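You operate a simulated robot arm through the tools that you are given. There is no shell and no other tool.

You run a simulated robot arm. Do the job below in one go: nothing can be reset, and whatever is moved stays where it is left.

## Task
Gauge the hub and set the spacer that the display names on it.
Fine: slider over the hub, press the read key, slider back; switch the gauge off again.
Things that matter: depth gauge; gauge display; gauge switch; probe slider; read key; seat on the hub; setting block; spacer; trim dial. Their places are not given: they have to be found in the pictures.

It is judged by the outcome, as a careful person would: the job done as asked, and still so three seconds after it is handed in. It fails if anything else is knocked over, pushed out of place, dropped, spilled or broken.

## Robot
A 5-joint arm with a two-finger parallel gripper, fixed in place. Base frame: the origin is at the foot of the arm, x ahead of it, y to its left, z up; the work surface is at about z = 0. Readings come in m, rad, newtons and seconds.
With the tool pointing down near the work surface it reaches from about 0.26 to 0.68 m from the base axis. Its first joint turns from -1.152 to 1.152 rad. The tool tilts only in the upright plane through the base axis and itself; it spins freely about its own axis. Payload 2.9 kg.
Tool frame: the origin (TCP) lies between the finger pads and is the grasp point; the fingertips stand 0.03 m ahead of it; z points along the fingers, y is the line along which they close. Largest opening 0.11 m; finger width 0.02, thickness 0.01; the body of the gripper, 0.048 by 0.112 m, starts 0.055 m behind the TCP.
Orientation is that of the tool frame in the base frame, as a unit quaternion [w, x, y, z]. With the fingers straight down and closing along the base's y, the tool's x points along the base's -x, its y along +y and its z along -z.

## Interface
- The arm moves only by the tool nudge_tool. Its argument "series" is a list of rows, each a list of 3 entries, a list of its own where there are three numbers: the gripper command, from -1 (shut) to 1 (fully open), values between in proportion, then the shift along the base's x, y, z in m, then the turn, a rotation vector about the base's x, y, z in rad. In form: [[gripper, [x, y, z], [rx, ry, rz]], ...]. A call has 1 to 20 rows; each row is the pose to reach, as a shift and turn from the pose commanded when the call began. Each row takes 0.2 s and may step no farther than 0.05 m and 0.15 rad from the row before; otherwise, or with a gripper value out of range, the whole call is refused. Where a pose cannot be reached the arm comes as near as it can. A force on the tool above 90 N (or 10 N above the force at the start of the call, whichever is more), or a blocked arm, ends the call early, and 0.2 s more pass. Each finger travels about 0.108 m/s and halts on what it meets, pressing with about 45 N; the grip force reading is that of the motor and also rises with nothing between the fingers. The clock runs only during rows and for 0.2 s after the last one: add rows that repeat a pose to give the fingers time. The reply holds the time, the measured pose of the TCP, the force on the tool along the base axes, the opening and the grip force, in the units named above and with some noise, with the torque about the TCP (base axes, N m) and any sound that the robot's microphone picked up.
- Cameras (640 x 400 px; columns grow to the right, rows downward): "scene" is fixed at [0.0497, -0.4642, 0.6028]; the picture's right is [0.62, -0.78, 0.00], its down [-0.43, -0.35, -0.83] and it looks along [0.65, 0.52, -0.56] (base axes); focal length 310 px, centre (320, 200). "wrist" rides on the gripper at [0.072, 0.017, -0.103] in the tool frame; the picture's right is [-0.23, 0.97, 0.00], its down [-0.76, -0.18, -0.62] and it looks along [-0.61, -0.14, 0.78] (tool axes); focal length 222 px, centre (320, 200).
- capture(camera): a new picture of that camera. No time passes.
- point_at(camera, pixels): for up to 12 pixels [column, row] of the newest picture of that camera ("zoom" is the newest enlarged one), the place [x, y, z] in the base frame of the surface seen there, good to about 0.003 m. No time passes.
- enlarge(camera, box): a new picture of the part [left, top, right, bottom] of that camera's present view, enlarged. No time passes.
- hand_in(): hands the job in; it is judged then, once.

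Open the gripper and draw the arm clear of the work before you hand the job in, unless the task says otherwise.

The tools are called as a command line: name --argument value ..., lists and objects as JSON in quotes. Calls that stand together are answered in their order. nudge_tool: Moves the arm, as the interface text tells. Its arguments: {"type":"object","properties":{"series":{"type":"array","items":{"type":"array"}}},"required":["series"]} The other tools are called the same way: capture (camera) takes a picture; point_at (camera, pixels) gives the place of the surface under pixels of a picture; enlarge (camera, box) takes an enlarged picture of a part of a camera's view; hand_in () hands the job in.

At the start:

```text
time: 0.0
tcp_pos: [0.4368, -0.0013, 0.3728]
tool_rot: [0.001, 0.0, 1.0, 0.0]
wrist_force: [-0.4, -0.4, 0.1]
wrist_torque: [0.01, 0.03, -0.01]
gripper_width: 0.11
grasp_force: 0.1
```

scene: 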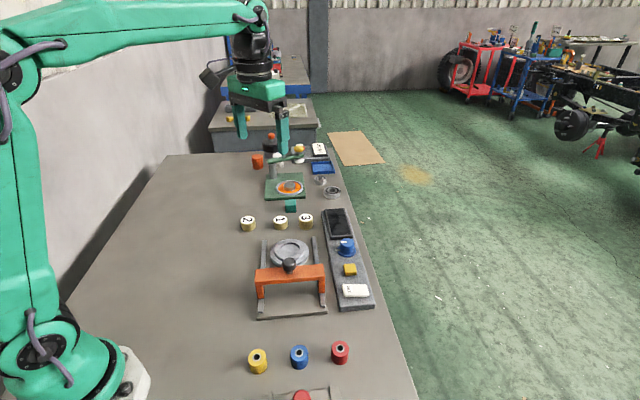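
wrist: 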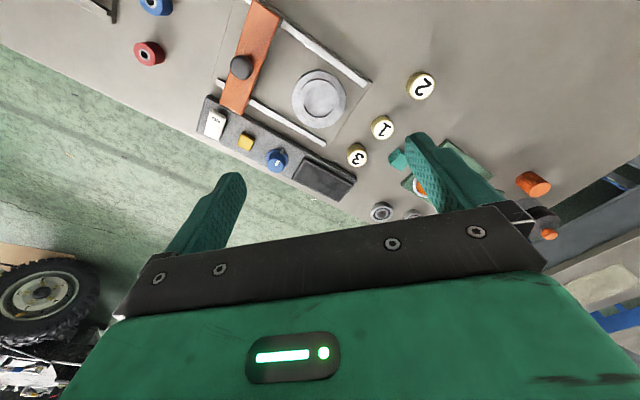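

The scene shows the gauge (orange slider at about (290,275)), the control strip (345,260) and spacers numbered 1, 2, 3 at (248-306,222). I enlarge these areas to see the details.

enlarge --camera "scene" --box '[230, 190, 400, 330]'

enlarge --camera "scene" --box '[230, 120, 360, 220]'

enlarge --camera "scene" --box '[220, 320, 380, 400]'

enlarge --camera "wrist" --box '[180, 0, 480, 220]'

```text
2.86 times, centred on (315, 260) of scene
```

zoom: 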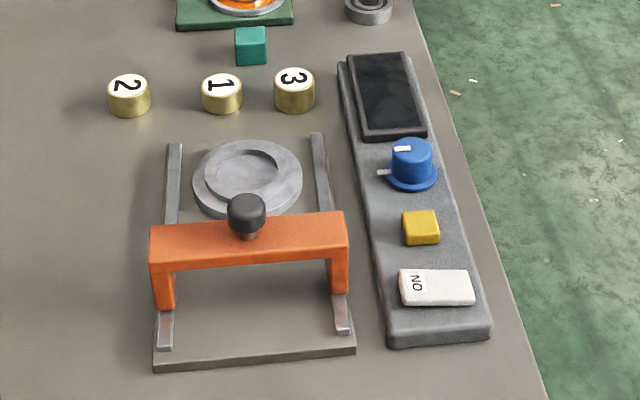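

```text
4.00 times, centred on (295, 170) of scene
```

zoom: 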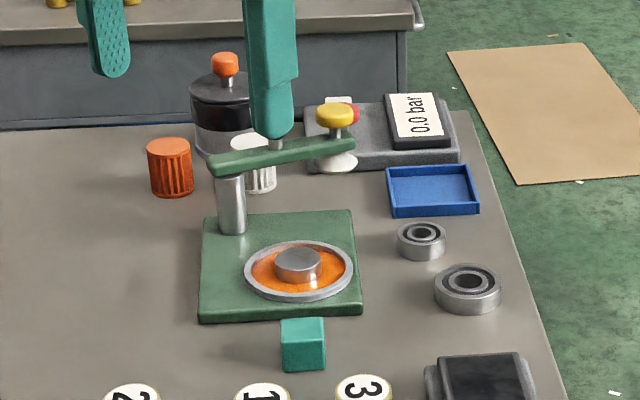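

```text
4.00 times, centred on (300, 360) of scene
```

zoom: 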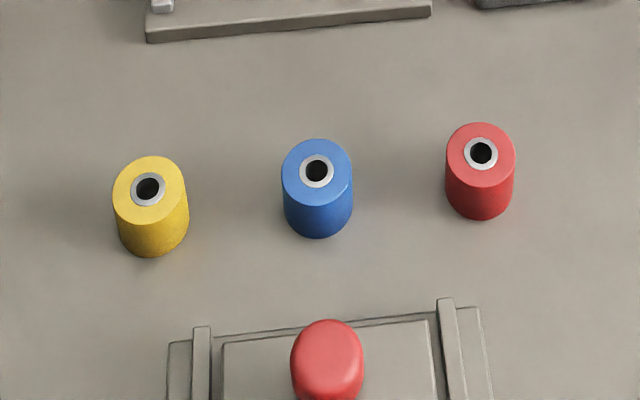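

```text
1.82 times, centred on (330, 110) of wrist
```

zoom: 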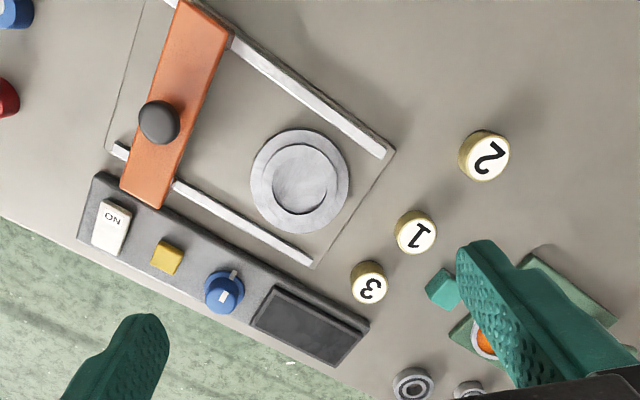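

The display is dark, so the gauge is off; the rocker has "ON" at one end. I locate the main parts in the scene picture.

point_at --camera "scene" --pixels '[[343, 290], [363, 290], [350, 269], [347, 245], [338, 224], [289, 264], [289, 250], [264, 271], [318, 270], [248, 219], [280, 219], [306, 217]]'

point_at --camera "wrist" --pixels '[[241, 67], [262, 8], [232, 105], [320, 97], [345, 100], [298, 97], [212, 118], [218, 130], [246, 142], [276, 160], [397, 160], [324, 178]]'

enlarge --camera "scene" --box '[315, 200, 385, 315]'

```text
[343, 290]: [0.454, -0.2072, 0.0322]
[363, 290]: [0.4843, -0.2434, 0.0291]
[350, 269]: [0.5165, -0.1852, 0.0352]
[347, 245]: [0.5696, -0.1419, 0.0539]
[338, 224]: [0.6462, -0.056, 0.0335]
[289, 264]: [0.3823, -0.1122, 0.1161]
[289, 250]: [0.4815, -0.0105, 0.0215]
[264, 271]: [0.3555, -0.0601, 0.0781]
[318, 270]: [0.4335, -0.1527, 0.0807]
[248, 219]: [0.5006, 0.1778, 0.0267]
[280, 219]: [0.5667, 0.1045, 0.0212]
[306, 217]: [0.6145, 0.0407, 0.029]
```

```text
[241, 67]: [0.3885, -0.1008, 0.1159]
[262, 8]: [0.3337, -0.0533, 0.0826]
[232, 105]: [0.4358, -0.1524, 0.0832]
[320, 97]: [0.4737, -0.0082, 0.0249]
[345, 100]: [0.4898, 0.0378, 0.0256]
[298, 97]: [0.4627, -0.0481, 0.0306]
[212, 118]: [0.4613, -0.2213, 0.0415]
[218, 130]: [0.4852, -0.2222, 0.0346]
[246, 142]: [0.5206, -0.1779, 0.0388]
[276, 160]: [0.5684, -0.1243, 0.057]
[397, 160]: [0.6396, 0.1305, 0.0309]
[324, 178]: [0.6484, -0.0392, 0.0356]
```

```text
3.48 times, centred on (350, 258) of scene
```

zoom: 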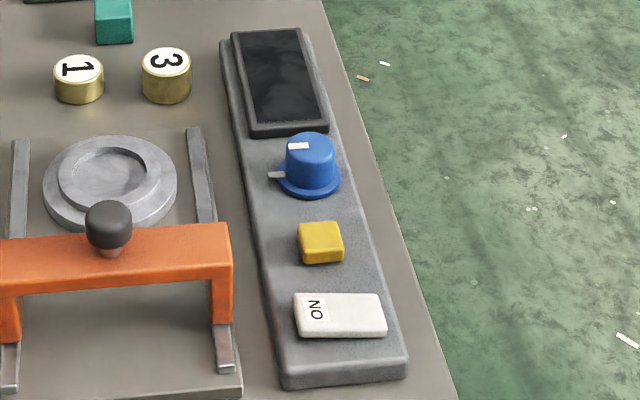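

I get finer points on the switch and read key from this enlarged picture.

point_at --camera "zoom" --pixels '[[300, 297], [298, 325], [316, 309], [340, 315], [365, 315], [381, 305], [382, 328], [320, 240], [305, 360], [290, 250], [300, 146], [275, 175]]'

enlarge --camera "wrist" --box '[190, 80, 360, 210]'

```text
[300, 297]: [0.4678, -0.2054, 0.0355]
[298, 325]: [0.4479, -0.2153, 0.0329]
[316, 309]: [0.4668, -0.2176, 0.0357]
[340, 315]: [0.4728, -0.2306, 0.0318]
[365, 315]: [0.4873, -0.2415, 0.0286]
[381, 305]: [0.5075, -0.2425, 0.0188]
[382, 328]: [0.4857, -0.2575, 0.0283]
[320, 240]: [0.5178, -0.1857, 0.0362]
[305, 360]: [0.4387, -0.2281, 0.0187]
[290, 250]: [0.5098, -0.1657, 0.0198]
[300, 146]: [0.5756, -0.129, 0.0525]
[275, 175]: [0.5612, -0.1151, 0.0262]
```

```text
3.08 times, centred on (275, 145) of wrist
```

zoom: 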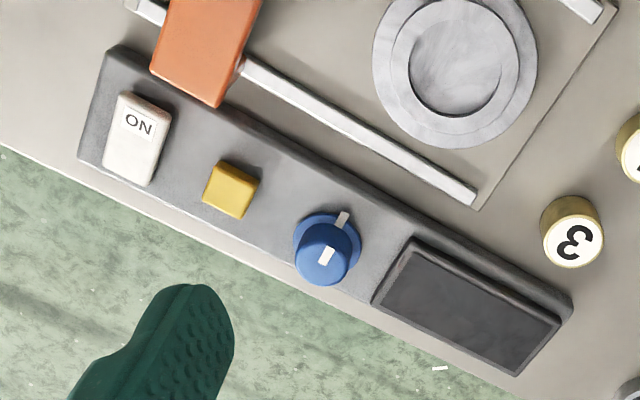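

The ON end of the rocker stands raised at about (0.462, -0.213, 0.036). I shut the gripper, turn the tool −45° about z to line up with the gauge, and move above the ON end.

nudge_tool --series '[[-1, [0.005, -0.035, -0.02], [0, 0, -0.14]], [-1, [0.01, -0.07, -0.04], [0, 0, -0.28]], [-1, [0.015, -0.105, -0.06], [0, 0, -0.42]], [-1, [0.02, -0.14, -0.08], [0, 0, -0.56]], [-1, [0.025, -0.175, -0.1], [0, 0, -0.7]], [-1, [0.025, -0.212, -0.12], [0, 0, -0.785]], [-1, [0.025, -0.212, -0.165], [0, 0, -0.785]], [-1, [0.025, -0.212, -0.21], [0, 0, -0.785]], [-1, [0.025, -0.212, -0.255], [0, 0, -0.785]], [-1, [0.025, -0.212, -0.255], [0, 0, -0.785]]]'

capture --camera "scene"

capture --camera "wrist"

```text
time: 2.2
tcp_pos: [0.4625, -0.2138, 0.1166]
tool_rot: [0.0, 0.382, 0.924, 0.0]
wrist_force: [-0.4, 0.2, -1.1]
wrist_torque: [-0.02, 0.04, 0.01]
gripper_width: 0.0
grasp_force: 38.3
```

```text
taken
```

scene: 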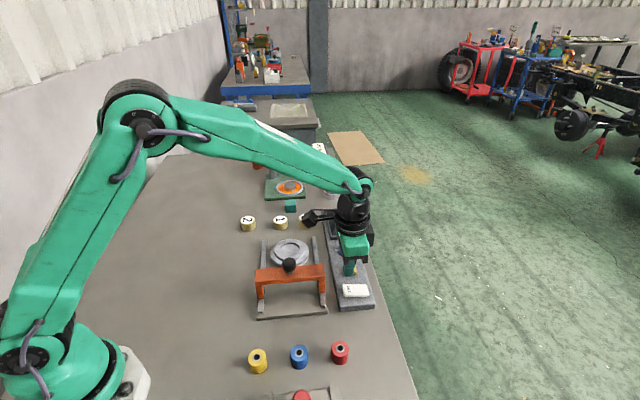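

```text
taken
```

wrist: 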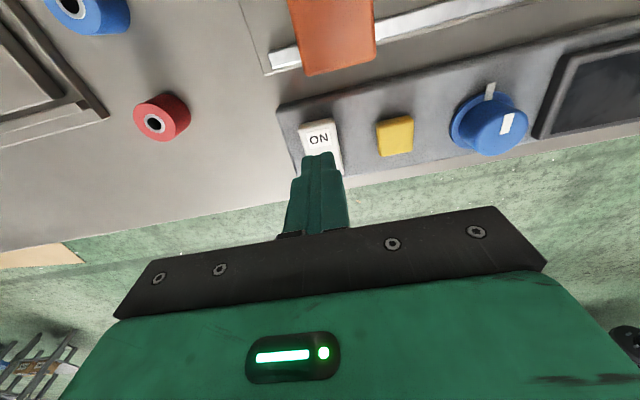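

The tool stands above the rocker. I check the ON label and key positions in this closer wrist picture at (319,138), (395,135), and so on.

point_at --camera "wrist" --pixels '[[303, 128], [333, 121], [319, 138], [316, 150], [340, 168], [380, 122], [411, 117], [395, 135], [507, 123], [490, 92], [480, 130], [525, 125]]'

enlarge --camera "wrist" --box '[260, 60, 560, 220]'

```text
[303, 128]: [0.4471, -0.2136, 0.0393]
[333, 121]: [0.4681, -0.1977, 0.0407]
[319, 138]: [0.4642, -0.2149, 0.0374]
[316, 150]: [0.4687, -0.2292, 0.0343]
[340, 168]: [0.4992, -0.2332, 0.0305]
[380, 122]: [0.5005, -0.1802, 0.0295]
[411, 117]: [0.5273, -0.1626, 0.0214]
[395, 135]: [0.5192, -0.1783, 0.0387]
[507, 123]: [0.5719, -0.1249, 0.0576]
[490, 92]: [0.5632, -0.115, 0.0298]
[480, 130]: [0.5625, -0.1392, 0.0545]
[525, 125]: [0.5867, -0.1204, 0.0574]
```

```text
2.13 times, centred on (410, 140) of wrist
```

zoom: 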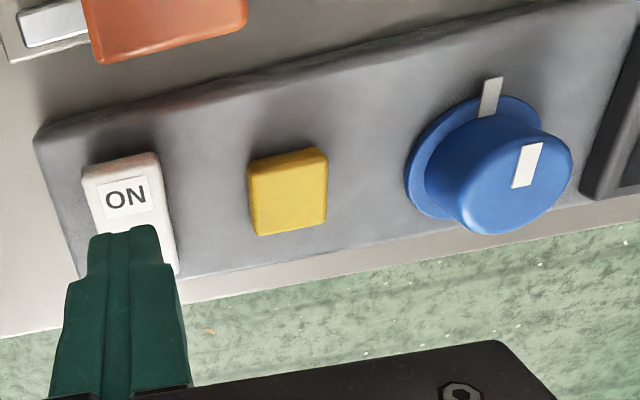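

The ON end's raised edge lies near (0.458, -0.206, 0.039). I centre the tip at about (0.460, -0.211) and press gently down step by step.

nudge_tool --series '[[-1, [-0.002, 0.003, -0.025], [0, 0, 0]], [-1, [-0.002, 0.003, -0.043], [0, 0, 0]], [-1, [-0.002, 0.003, -0.048], [0, 0, 0]], [-1, [-0.002, 0.003, -0.052], [0, 0, 0]], [-1, [-0.002, 0.003, -0.055], [0, 0, 0]], [-1, [-0.002, 0.003, -0.057], [0, 0, 0]]]'

capture --camera "wrist"

enlarge --camera "scene" --box '[300, 200, 390, 315]'

```text
time: 3.6
tcp_pos: [0.4603, -0.2101, 0.063]
tool_rot: [0.001, 0.382, 0.924, 0.0]
wrist_force: [-21.4, 12.4, 40.8]
wrist_torque: [0.15, 0.36, -0.15]
gripper_width: 0.0
grasp_force: 37.6
```

```text
taken
```

wrist: 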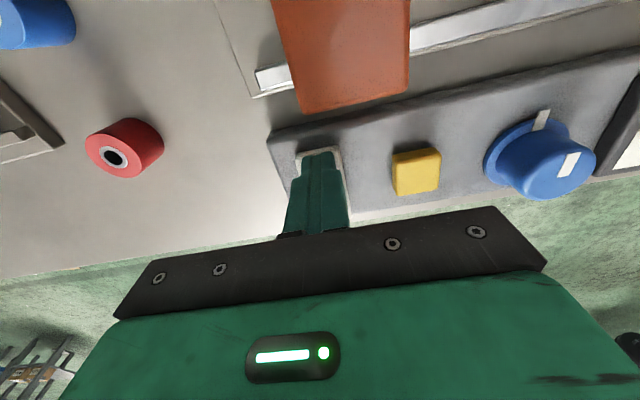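

```text
3.48 times, centred on (345, 258) of scene
```

zoom: 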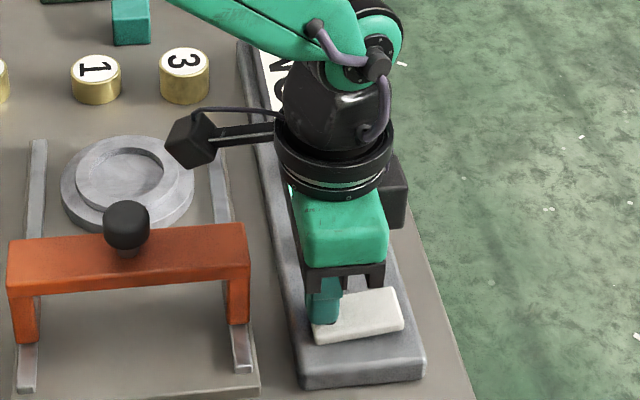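

The display has lit up (white at (270,70) in the zoom). I lift off and move back to read it.

nudge_tool --series '[[-1, [0, 0, 0.03], [0, 0, 0]], [-1, [0, 0, 0.08], [0, 0, 0]], [-1, [-0.02, 0.02, 0.13], [0, 0, 0]], [-1, [-0.04, 0.04, 0.17], [0, 0, 0]], [-1, [-0.06, 0.07, 0.18], [0, 0, 0]], [-1, [-0.08, 0.1, 0.18], [0, 0, 0]], [-1, [-0.08, 0.1, 0.18], [0, 0, 0]]]'

capture --camera "wrist"

enlarge --camera "scene" --box '[300, 200, 390, 315]'

```text
refused: row 3 steps farther than a row can; nothing moved
```

```text
taken
```

wrist: 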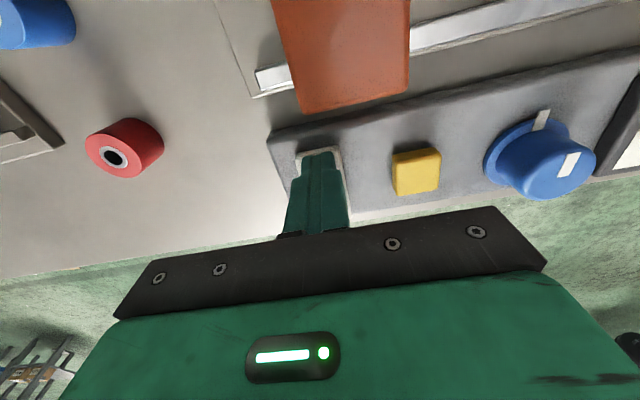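

```text
3.48 times, centred on (345, 258) of scene
```

zoom: 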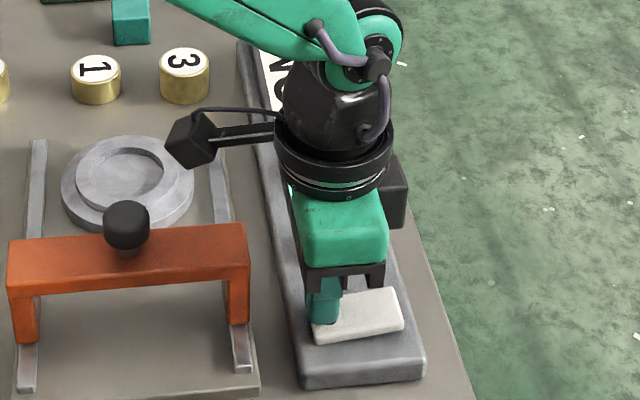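

The row step was too large, nothing moved. I repeat it with smaller steps: straight up, then back towards the slider knob at height.

nudge_tool --series '[[-1, [0, 0, 0.03], [0, 0, 0]], [-1, [0, 0, 0.07], [0, 0, 0]], [-1, [-0.01, 0.015, 0.11], [0, 0, 0]], [-1, [-0.03, 0.035, 0.145], [0, 0, 0]], [-1, [-0.05, 0.06, 0.17], [0, 0, 0]], [-1, [-0.065, 0.085, 0.18], [0, 0, 0]], [-1, [-0.075, 0.105, 0.18], [0, 0, 0]], [-1, [-0.075, 0.105, 0.18], [0, 0, 0]]]'

capture --camera "wrist"

enlarge --camera "scene" --box '[300, 200, 390, 315]'

```text
time: 5.4
tcp_pos: [0.3869, -0.1061, 0.2409]
tool_rot: [0.0, 0.382, 0.924, 0.0]
wrist_force: [0.0, -0.6, -0.4]
wrist_torque: [-0.02, 0.0, 0.0]
gripper_width: 0.0001
grasp_force: 37.7
```

```text
taken
```

wrist: 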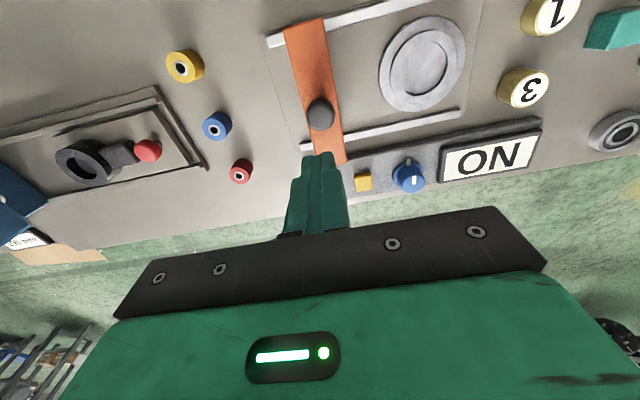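

```text
3.48 times, centred on (345, 258) of scene
```

zoom: 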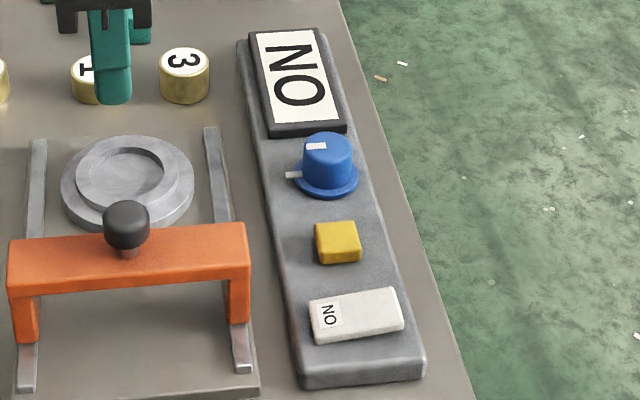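

The display now shows "ON" and the trim dial's mark lines up with its tick. I now measure the knob, bar and hub precisely for the slider move.

point_at --camera "wrist" --pixels '[[321, 105], [309, 112], [333, 112], [300, 40], [322, 120], [340, 155], [384, 83], [465, 45], [422, 62], [427, 30], [275, 42], [455, 115]]'

enlarge --camera "wrist" --box '[250, 0, 550, 200]'

capture --camera "scene"

point_at --camera "scene" --pixels '[[289, 258], [289, 262], [289, 266], [283, 265], [295, 265], [270, 252], [309, 252], [290, 241], [290, 262], [258, 276], [323, 273], [290, 273]]'

```text
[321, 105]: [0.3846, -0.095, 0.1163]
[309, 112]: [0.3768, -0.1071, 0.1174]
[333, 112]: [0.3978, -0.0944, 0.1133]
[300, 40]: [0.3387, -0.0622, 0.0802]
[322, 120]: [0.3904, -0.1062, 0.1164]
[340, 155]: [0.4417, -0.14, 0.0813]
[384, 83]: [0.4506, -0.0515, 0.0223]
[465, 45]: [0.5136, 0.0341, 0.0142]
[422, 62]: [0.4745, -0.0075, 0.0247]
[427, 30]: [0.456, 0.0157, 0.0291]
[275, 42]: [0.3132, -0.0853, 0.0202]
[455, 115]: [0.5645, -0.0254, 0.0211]
```

```text
2.00 times, centred on (400, 100) of wrist
```

zoom: 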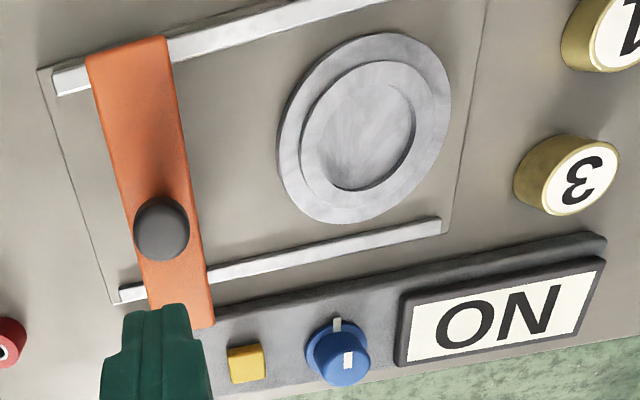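

```text
taken
```

scene: 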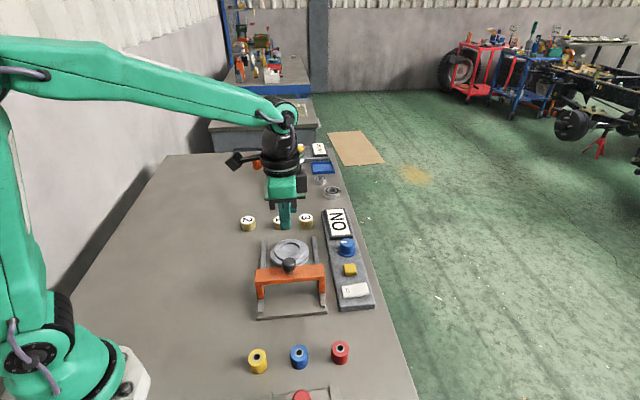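

```text
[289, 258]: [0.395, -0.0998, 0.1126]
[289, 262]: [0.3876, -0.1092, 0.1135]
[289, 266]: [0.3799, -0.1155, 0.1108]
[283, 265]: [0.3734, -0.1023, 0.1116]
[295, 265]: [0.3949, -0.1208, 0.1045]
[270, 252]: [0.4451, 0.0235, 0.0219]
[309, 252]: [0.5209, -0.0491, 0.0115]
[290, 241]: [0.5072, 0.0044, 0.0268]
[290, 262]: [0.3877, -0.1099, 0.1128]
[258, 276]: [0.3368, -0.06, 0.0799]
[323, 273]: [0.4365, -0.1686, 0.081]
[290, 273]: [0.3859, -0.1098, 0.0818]
```

I get the rail direction and hub outline from the enlarged picture.

point_at --camera "zoom" --pixels '[[125, 295], [212, 276], [320, 252], [436, 228], [60, 80], [175, 50], [260, 22], [278, 150], [449, 100], [375, 35], [345, 222], [360, 125]]'

```text
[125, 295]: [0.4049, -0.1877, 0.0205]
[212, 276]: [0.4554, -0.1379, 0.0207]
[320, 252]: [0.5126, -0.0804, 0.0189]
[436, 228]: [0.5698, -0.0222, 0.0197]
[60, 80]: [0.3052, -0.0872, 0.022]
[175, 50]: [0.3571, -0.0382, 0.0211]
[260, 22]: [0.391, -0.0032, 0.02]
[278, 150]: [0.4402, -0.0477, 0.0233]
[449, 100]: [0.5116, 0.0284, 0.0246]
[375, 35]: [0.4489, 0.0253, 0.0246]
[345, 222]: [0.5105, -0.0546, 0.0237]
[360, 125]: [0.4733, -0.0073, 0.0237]
```

Rails run at 45°; the knob is centred near (0.387, -0.107, 0.106) and the hub near (0.474, -0.007), so travel is about 0.13 m along the rails. I open to ~0.06 and lower around the knob, then close.

nudge_tool --series '[[0.1, [0, -0.001, 0], [0, 0, 0]], [0.1, [0, -0.001, -0.03], [0, 0, 0]], [0.1, [0, -0.001, -0.06], [0, 0, 0]], [0.1, [0, -0.001, -0.09], [0, 0, 0]], [0.1, [0, -0.001, -0.11], [0, 0, 0]], [0.1, [0, -0.001, -0.124], [0, 0, 0]], [0.1, [0, -0.001, -0.124], [0, 0, 0]]]'

capture --camera "wrist"

enlarge --camera "scene" --box '[240, 200, 350, 325]'

```text
time: 7.0
tcp_pos: [0.3865, -0.106, 0.1179]
tool_rot: [0.0, 0.381, 0.924, 0.0]
wrist_force: [0.4, -0.6, 0.4]
wrist_torque: [0.02, -0.01, 0.01]
gripper_width: 0.0603
grasp_force: 0.0
```

```text
taken
```

wrist: 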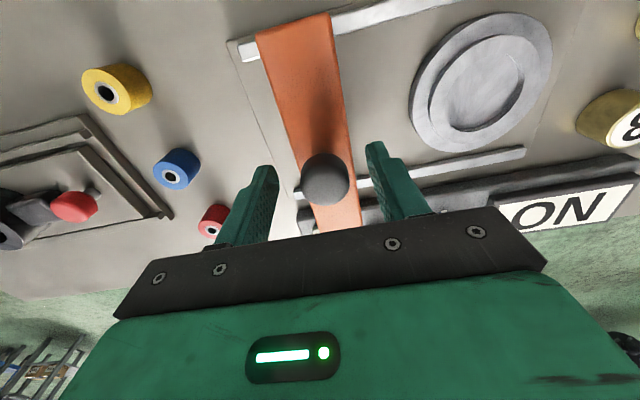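

```text
3.20 times, centred on (295, 262) of scene
```

zoom: 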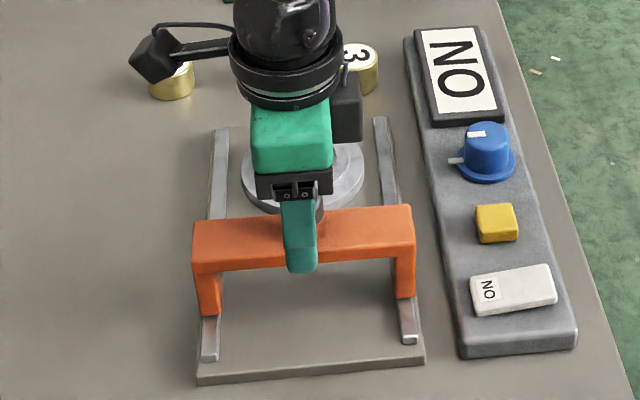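

The knob sits centred between the fingers at (325,180), as projected. I close on it.

nudge_tool --series '[[-0.3, [0, 0, 0], [0, 0, 0]], [-0.6, [0, 0, 0], [0, 0, 0]], [-0.6, [0, 0, 0], [0, 0, 0]], [-0.6, [0, 0, 0], [0, 0, 0]]]'

```text
time: 8.0
tcp_pos: [0.3873, -0.106, 0.1168]
tool_rot: [0.001, 0.382, 0.924, -0.001]
wrist_force: [13.8, 18.1, -6.6]
wrist_torque: [-0.15, -0.12, 0.08]
gripper_width: 0.0336
grasp_force: 11.8
```

The knob is held (width 0.034). I slide along the rails towards the hub in small steps.

nudge_tool --series '[[-0.6, [0.005, 0.005, 0], [0, 0, 0]], [-0.6, [0.013, 0.013, 0], [0, 0, 0]], [-0.6, [0.022, 0.022, 0], [0, 0, 0]], [-0.6, [0.031, 0.031, 0], [0, 0, 0]], [-0.6, [0.04, 0.04, 0], [0, 0, 0]], [-0.6, [0.04, 0.04, 0], [0, 0, 0]]]'

capture --camera "wrist"

capture --camera "scene"

```text
time: 9.4
tcp_pos: [0.4261, -0.0657, 0.1176]
tool_rot: [0.001, 0.381, 0.924, 0.001]
wrist_force: [-2.8, 2.0, 14.8]
wrist_torque: [0.09, 0.7, -0.03]
gripper_width: 0.0293
grasp_force: 44.9
```

```text
taken
```

wrist: 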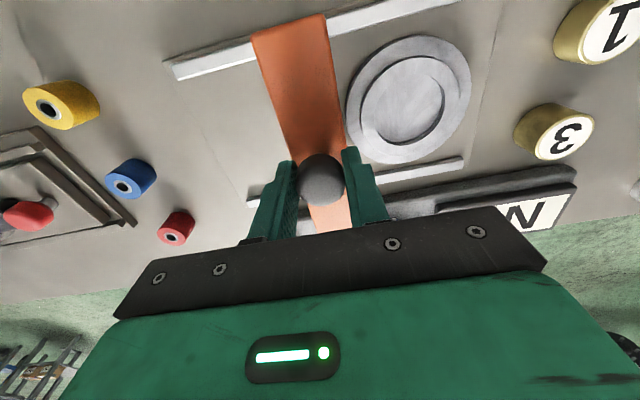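

```text
taken
```

scene: 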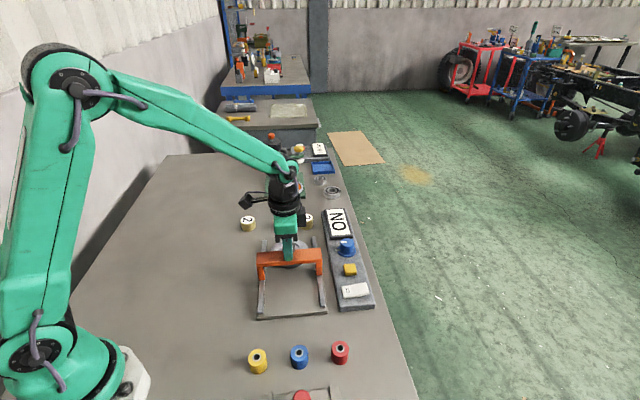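

The slider moves with the tool, bar still square. I continue the remaining 0.053 m in x and y.

nudge_tool --series '[[-0.6, [0.008, 0.008, 0], [0, 0, 0]], [-0.6, [0.017, 0.017, 0], [0, 0, 0]], [-0.6, [0.026, 0.026, 0], [0, 0, 0]], [-0.6, [0.035, 0.035, 0], [0, 0, 0]], [-0.6, [0.044, 0.044, 0], [0, 0, 0]], [-0.6, [0.05, 0.05, 0], [0, 0, 0]], [-0.6, [0.053, 0.053, 0], [0, 0, 0]], [-0.6, [0.053, 0.053, 0], [0, 0, 0]]]'

capture --camera "wrist"

capture --camera "scene"

enlarge --camera "scene" --box '[240, 200, 370, 325]'

```text
time: 11.2
tcp_pos: [0.4803, -0.0138, 0.117]
tool_rot: [0.0, 0.382, 0.924, 0.0]
wrist_force: [-18.7, 19.9, 26.6]
wrist_torque: [0.15, -0.34, 0.01]
gripper_width: 0.0297
grasp_force: 44.7
```

```text
taken
```

wrist: 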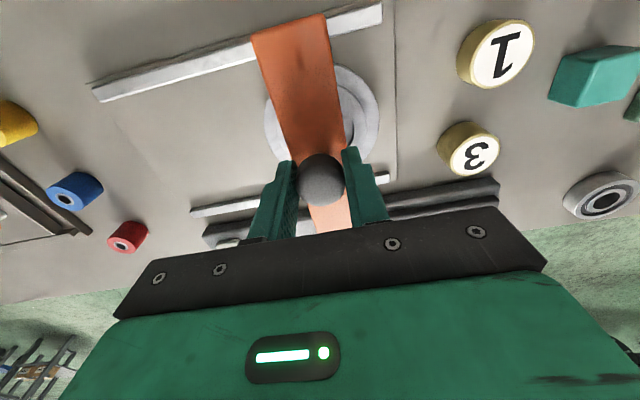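

```text
taken
```

scene: 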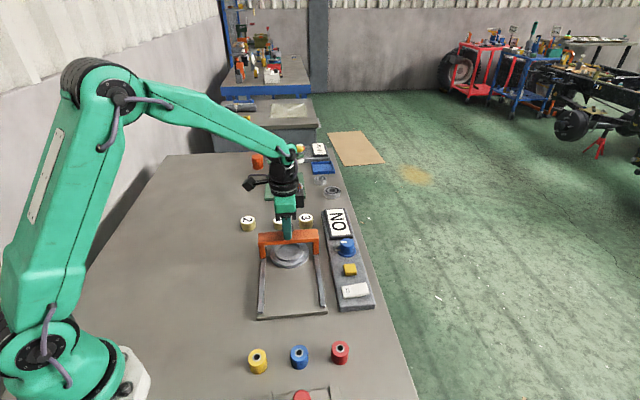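

```text
3.20 times, centred on (305, 262) of scene
```

zoom: 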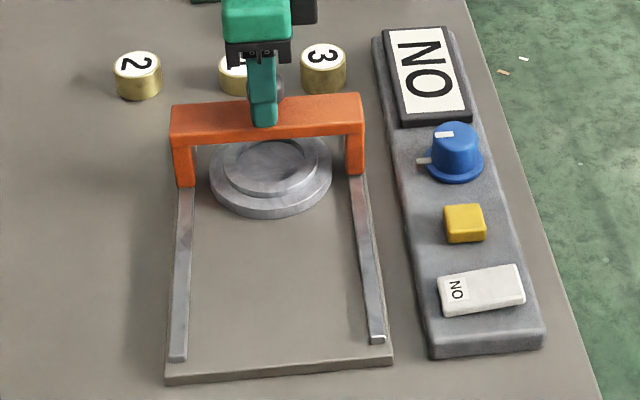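

The TCP is at rail position 0.330, over the hub. I release the knob and rise straight up.

nudge_tool --series '[[0.1, [0, 0, 0], [0, 0, 0]], [0.1, [0, 0, 0], [0, 0, 0]], [0.1, [0, 0, 0.03], [0, 0, 0]], [0.1, [0, 0, 0.07], [0, 0, 0]], [-0.5, [0, 0, 0.1], [0, 0, 0]], [-1, [0, 0, 0.12], [0, 0, 0]], [-1, [0.01, -0.04, 0.12], [0, 0, 0]], [-1, [0.02, -0.08, 0.12], [0, 0, 0]], [-1, [0.03, -0.12, 0.12], [0, 0, 0]], [-1, [0.038, -0.15, 0.1], [0, 0, 0]], [-1, [0.038, -0.168, 0.06], [0, 0, 0]], [-1, [0.038, -0.168, 0.02], [0, 0, 0]], [-1, [0.038, -0.168, 0], [0, 0, 0]], [-1, [0.038, -0.168, 0], [0, 0, 0]]]'

capture --camera "wrist"

capture --camera "scene"

enlarge --camera "scene" --box '[240, 200, 370, 325]'

```text
time: 14.2
tcp_pos: [0.5174, -0.1799, 0.1176]
tool_rot: [0.001, 0.382, 0.924, -0.001]
wrist_force: [-0.4, 0.3, -0.8]
wrist_torque: [-0.01, 0.04, -0.01]
gripper_width: 0.0002
grasp_force: 37.6
```

```text
taken
```

wrist: 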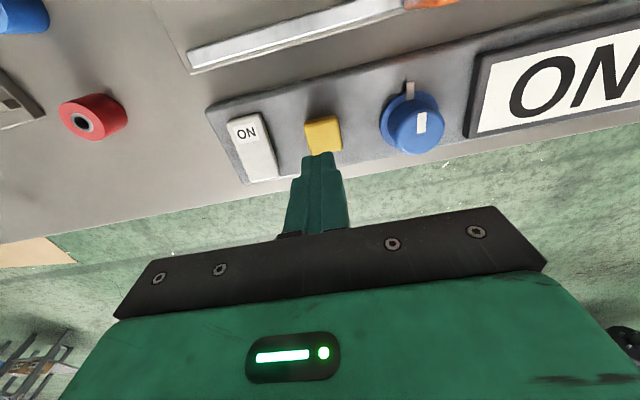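

```text
taken
```

scene: 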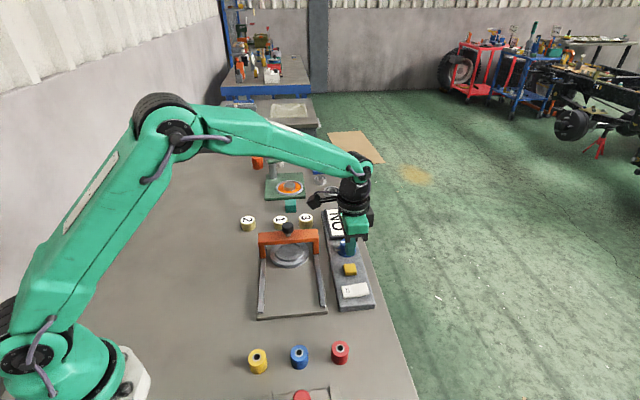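

```text
3.20 times, centred on (305, 262) of scene
```

zoom: 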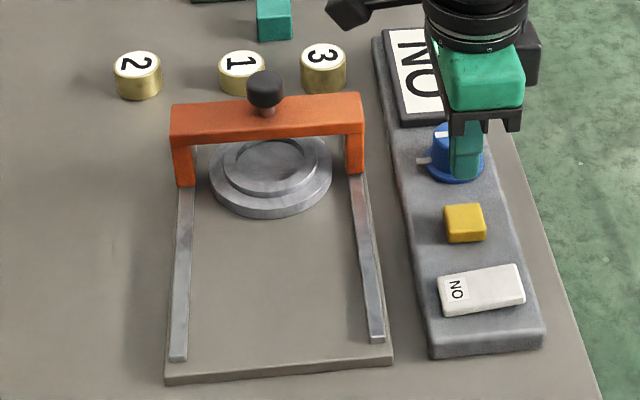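

The slider stays over the hub. I check the knob's and key's positions before pressing.

point_at --camera "scene" --pixels '[[288, 226], [288, 229], [281, 229], [294, 229], [262, 236], [316, 235], [349, 268]]'

point_at --camera "wrist" --pixels '[[322, 130], [308, 124], [338, 119], [340, 145], [313, 150], [247, 133], [262, 175]]'

```text
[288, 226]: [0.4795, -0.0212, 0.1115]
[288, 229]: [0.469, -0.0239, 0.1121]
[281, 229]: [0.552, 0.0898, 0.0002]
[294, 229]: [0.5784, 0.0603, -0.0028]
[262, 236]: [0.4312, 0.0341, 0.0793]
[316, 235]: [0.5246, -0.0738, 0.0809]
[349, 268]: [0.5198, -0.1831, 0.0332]
```

```text
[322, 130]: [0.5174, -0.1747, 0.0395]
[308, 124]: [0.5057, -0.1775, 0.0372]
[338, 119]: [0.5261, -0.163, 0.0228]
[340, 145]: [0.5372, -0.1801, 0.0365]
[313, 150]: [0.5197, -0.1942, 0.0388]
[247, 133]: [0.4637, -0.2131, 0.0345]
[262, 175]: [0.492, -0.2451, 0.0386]
```

The key is under the tip at (0.519, -0.181), top z ≈ 0.038. I press down gently until it gives, hold, then come up.

nudge_tool --series '[[-1, [0.001, -0.001, -0.025], [0, 0, 0]], [-1, [0.001, -0.001, -0.042], [0, 0, 0]], [-1, [0.001, -0.001, -0.048], [0, 0, 0]], [-1, [0.001, -0.001, -0.051], [0, 0, 0]], [-1, [0.001, -0.001, -0.053], [0, 0, 0]], [-1, [0.001, -0.001, -0.054], [0, 0, 0]]]'

enlarge --camera "scene" --box '[240, 200, 370, 325]'

capture --camera "wrist"

```text
time: 15.6
tcp_pos: [0.5164, -0.1823, 0.0633]
tool_rot: [0.0, 0.383, 0.924, 0.0]
wrist_force: [-1.4, -0.5, 3.4]
wrist_torque: [0.05, 0.01, -0.04]
gripper_width: 0.0001
grasp_force: 37.6
heard: click
```

```text
3.20 times, centred on (305, 262) of scene
```

zoom: 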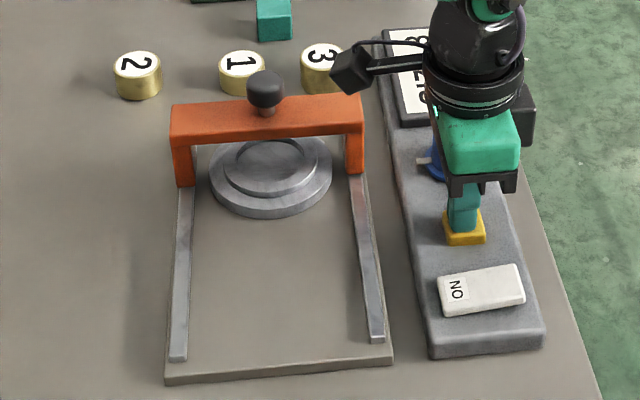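

```text
taken
```

wrist: 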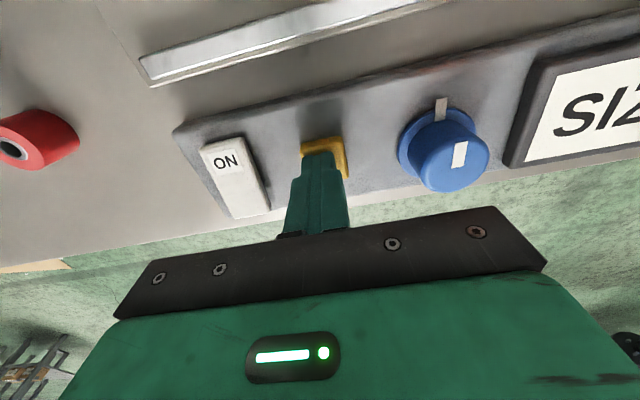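

A click was heard and the display changed to "SIZ…". I rise and move back over the knob so that the display can be read.

nudge_tool --series '[[-1, [0, 0, 0.03], [0, 0, 0]], [-1, [0, 0, 0.07], [0, 0, 0]], [-1, [0, 0, 0.11], [0, 0, 0]], [-1, [0, 0.01, 0.15], [0, 0, 0]], [-1, [-0.01, 0.05, 0.174], [0, 0, 0]], [-1, [-0.02, 0.09, 0.174], [0, 0, 0]], [-1, [-0.03, 0.13, 0.174], [0, 0, 0]], [-1, [-0.039, 0.168, 0.174], [0, 0, 0]], [-1, [-0.039, 0.168, 0.174], [0, 0, 0]]]'

capture --camera "wrist"

enlarge --camera "scene" --box '[310, 190, 390, 310]'

capture --camera "scene"

```text
time: 17.6
tcp_pos: [0.4772, -0.0126, 0.2347]
tool_rot: [0.0, 0.382, 0.924, 0.0]
wrist_force: [0.2, -0.2, -0.2]
wrist_torque: [0.02, 0.02, 0.03]
gripper_width: 0.0
grasp_force: 37.4
```

```text
taken
```

wrist: 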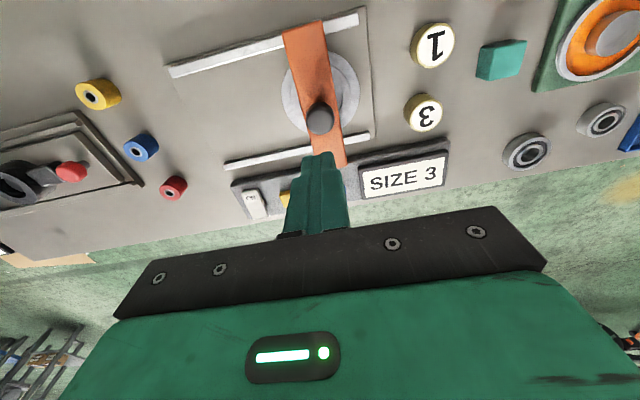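

```text
3.33 times, centred on (350, 250) of scene
```

zoom: 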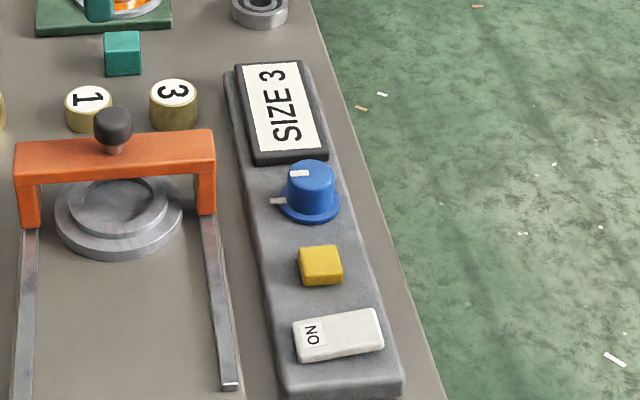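

```text
taken
```

scene: 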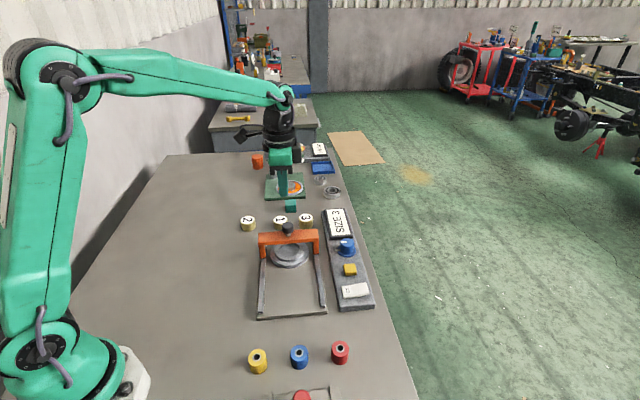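

The display reads "SIZE 3". Before sliding back I check closely whether the trim dial's pointer agrees with its tick, to be sure the gauge is in trim.

enlarge --camera "scene" --box '[330, 230, 366, 262]'

```text
12.50 times, centred on (348, 246) of scene
```

zoom: 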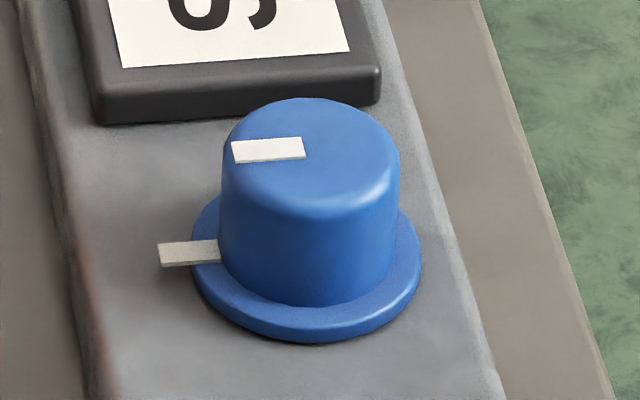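

Pointer and tick line up, so the trim is fine. I open and lower around the knob again to slide the probe back.

nudge_tool --series '[[0.1, [0, 0.001, 0], [0, 0, 0]], [0.1, [0, 0.001, -0.01], [0, 0, 0]], [0.1, [0, 0.001, -0.04], [0, 0, 0]], [0.1, [0, 0.001, -0.07], [0, 0, 0]], [0.1, [0, 0.001, -0.1], [0, 0, 0]], [0.1, [0, 0.001, -0.12], [0, 0, 0]], [-0.3, [0, 0.001, -0.12], [0, 0, 0]], [-0.6, [0, 0.001, -0.12], [0, 0, 0]], [-0.6, [0, 0.001, -0.12], [0, 0, 0]], [-0.6, [0, 0.001, -0.12], [0, 0, 0]], [-0.6, [-0.008, -0.007, -0.12], [0, 0, 0]], [-0.6, [-0.017, -0.016, -0.12], [0, 0, 0]], [-0.6, [-0.026, -0.025, -0.12], [0, 0, 0]], [-0.6, [-0.035, -0.034, -0.12], [0, 0, 0]], [-0.6, [-0.044, -0.043, -0.12], [0, 0, 0]], [-0.6, [-0.053, -0.052, -0.12], [0, 0, 0]], [-0.6, [-0.062, -0.061, -0.12], [0, 0, 0]], [-0.6, [-0.071, -0.07, -0.12], [0, 0, 0]], [-0.6, [-0.08, -0.079, -0.12], [0, 0, 0]], [-0.6, [-0.088, -0.087, -0.12], [0, 0, 0]]]'

capture --camera "wrist"

capture --camera "scene"

```text
time: 21.8
tcp_pos: [0.3895, -0.1023, 0.1158]
tool_rot: [0.002, 0.382, 0.924, 0.0]
wrist_force: [8.2, -7.7, -3.3]
wrist_torque: [-0.94, -0.64, -0.07]
gripper_width: 0.0298
grasp_force: 44.9
```

```text
taken
```

wrist: 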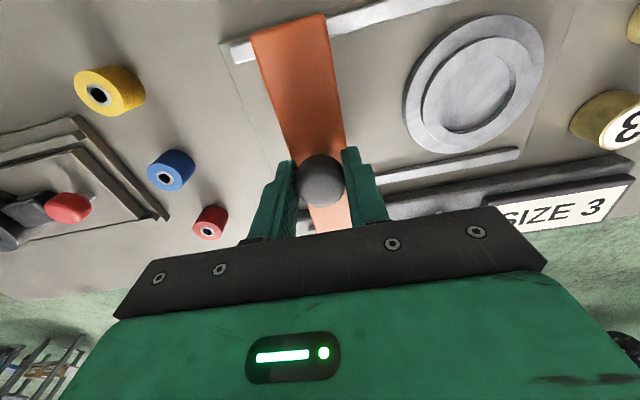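

```text
taken
```

scene: 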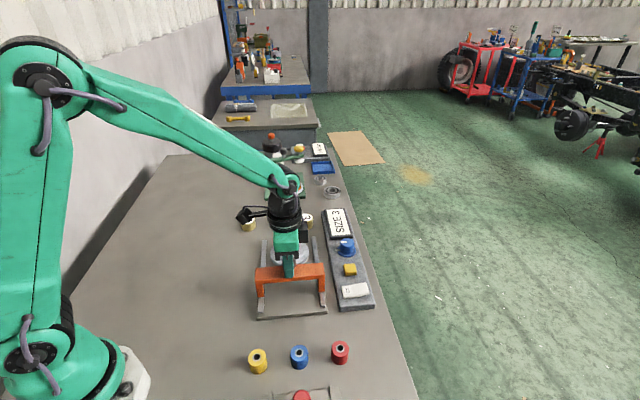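

The slider is almost back; I nudge it the last 4 mm, release, rise, shut the gripper and go above the rocker's other end.

nudge_tool --series '[[-0.6, [-0.003, -0.003, 0], [0, 0, 0]], [-0.6, [-0.0045, -0.0045, 0], [0, 0, 0]], [-0.6, [-0.0045, -0.0045, 0], [0, 0, 0]], [0.1, [-0.0045, -0.0045, 0], [0, 0, 0]], [0.1, [-0.0045, -0.0045, 0], [0, 0, 0]], [0.1, [-0.0045, -0.0045, 0.03], [0, 0, 0]], [0.1, [-0.0045, -0.0045, 0.07], [0, 0, 0]], [-0.5, [-0.0045, -0.0045, 0.1], [0, 0, 0]], [-1, [0.015, -0.03, 0.12], [0, 0, 0]], [-1, [0.04, -0.06, 0.12], [0, 0, 0]], [-1, [0.065, -0.09, 0.12], [0, 0, 0]], [-1, [0.09, -0.12, 0.12], [0, 0, 0]], [-1, [0.1, -0.14, 0.1], [0, 0, 0]], [-1, [0.1, -0.14, 0.06], [0, 0, 0]], [-1, [0.1, -0.14, 0.02], [0, 0, 0]], [-1, [0.1, -0.14, 0.0], [0, 0, 0]], [-1, [0.1, -0.14, 0.0], [0, 0, 0]]]'

capture --camera "wrist"

capture --camera "scene"

enlarge --camera "scene" --box '[240, 200, 390, 325]'

```text
time: 25.4
tcp_pos: [0.491, -0.241, 0.1159]
tool_rot: [0.001, 0.382, 0.924, 0.0]
wrist_force: [-0.1, 0.3, 0.0]
wrist_torque: [-0.02, 0.0, 0.01]
gripper_width: 0.0002
grasp_force: 37.1
```

```text
taken
```

wrist: 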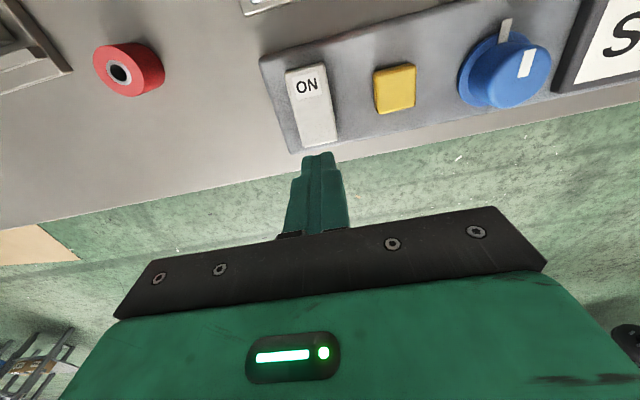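

```text
taken
```

scene: 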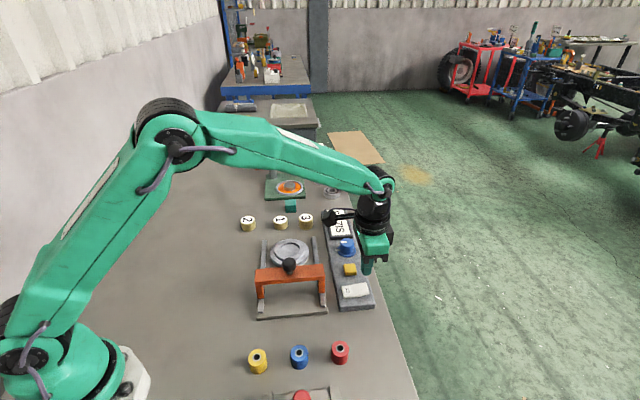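

```text
3.20 times, centred on (315, 262) of scene
```

zoom: 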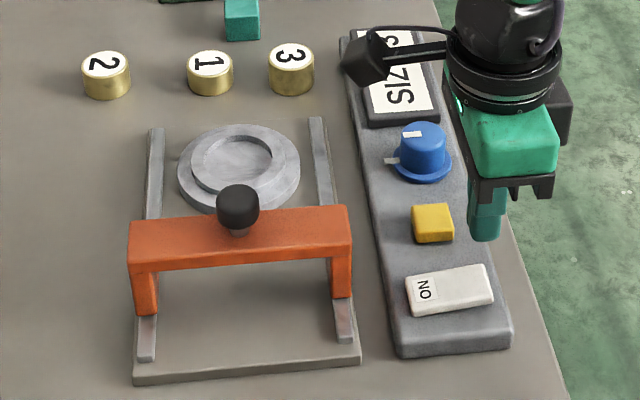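

The slider is back at its starting pixel (289,264). I measure the rocker's raised OFF end.

point_at --camera "wrist" --pixels '[[287, 75], [324, 69], [307, 86], [313, 105], [303, 140], [332, 132], [318, 138], [317, 130]]'

point_at --camera "zoom" --pixels '[[408, 280], [412, 308], [485, 270], [490, 300], [470, 285], [238, 205], [140, 240], [335, 230]]'

```text
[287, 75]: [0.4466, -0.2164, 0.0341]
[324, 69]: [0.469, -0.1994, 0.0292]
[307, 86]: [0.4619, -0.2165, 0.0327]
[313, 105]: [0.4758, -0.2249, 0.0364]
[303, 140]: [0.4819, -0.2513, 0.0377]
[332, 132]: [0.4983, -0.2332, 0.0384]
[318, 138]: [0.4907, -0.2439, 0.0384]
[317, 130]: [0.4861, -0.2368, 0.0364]
```

```text
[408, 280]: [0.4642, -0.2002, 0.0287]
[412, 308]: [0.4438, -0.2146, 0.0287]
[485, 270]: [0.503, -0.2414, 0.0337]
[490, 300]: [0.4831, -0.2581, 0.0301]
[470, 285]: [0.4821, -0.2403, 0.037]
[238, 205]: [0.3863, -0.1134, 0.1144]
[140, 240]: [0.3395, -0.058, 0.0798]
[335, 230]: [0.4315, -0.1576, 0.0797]
```

The OFF end is raised to z ≈ 0.038 near (0.491, -0.245). I press there the same way as before.

nudge_tool --series '[[-1, [-0.002, -0.001, -0.025], [0, 0, 0]], [-1, [-0.002, -0.001, -0.043], [0, 0, 0]], [-1, [-0.002, -0.001, -0.048], [0, 0, 0]], [-1, [-0.002, -0.001, -0.052], [0, 0, 0]], [-1, [-0.002, -0.001, -0.055], [0, 0, 0]], [-1, [-0.002, -0.001, -0.057], [0, 0, 0]]]'

capture --camera "wrist"

enlarge --camera "scene" --box '[240, 200, 390, 325]'

```text
time: 26.8
tcp_pos: [0.4899, -0.2429, 0.0631]
tool_rot: [0.003, 0.382, 0.924, 0.0]
wrist_force: [-11.0, 5.9, 39.0]
wrist_torque: [0.42, 0.61, 0.05]
gripper_width: 0.0002
grasp_force: 37.4
```

```text
taken
```

wrist: 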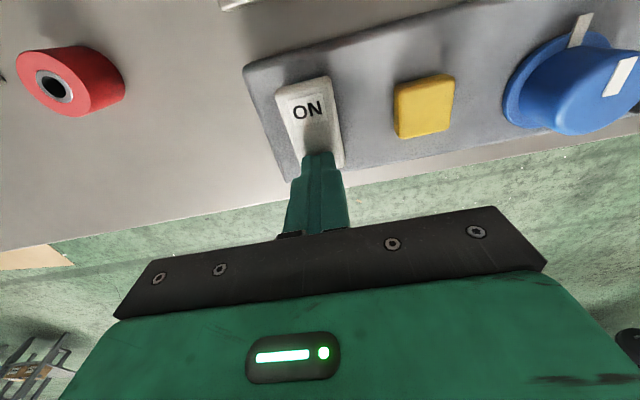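

```text
3.20 times, centred on (315, 262) of scene
```

zoom: 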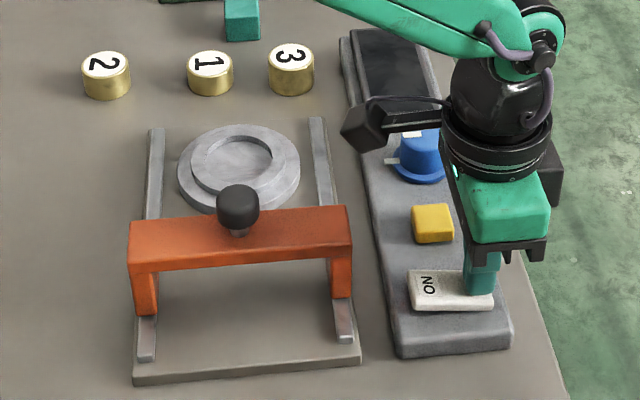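

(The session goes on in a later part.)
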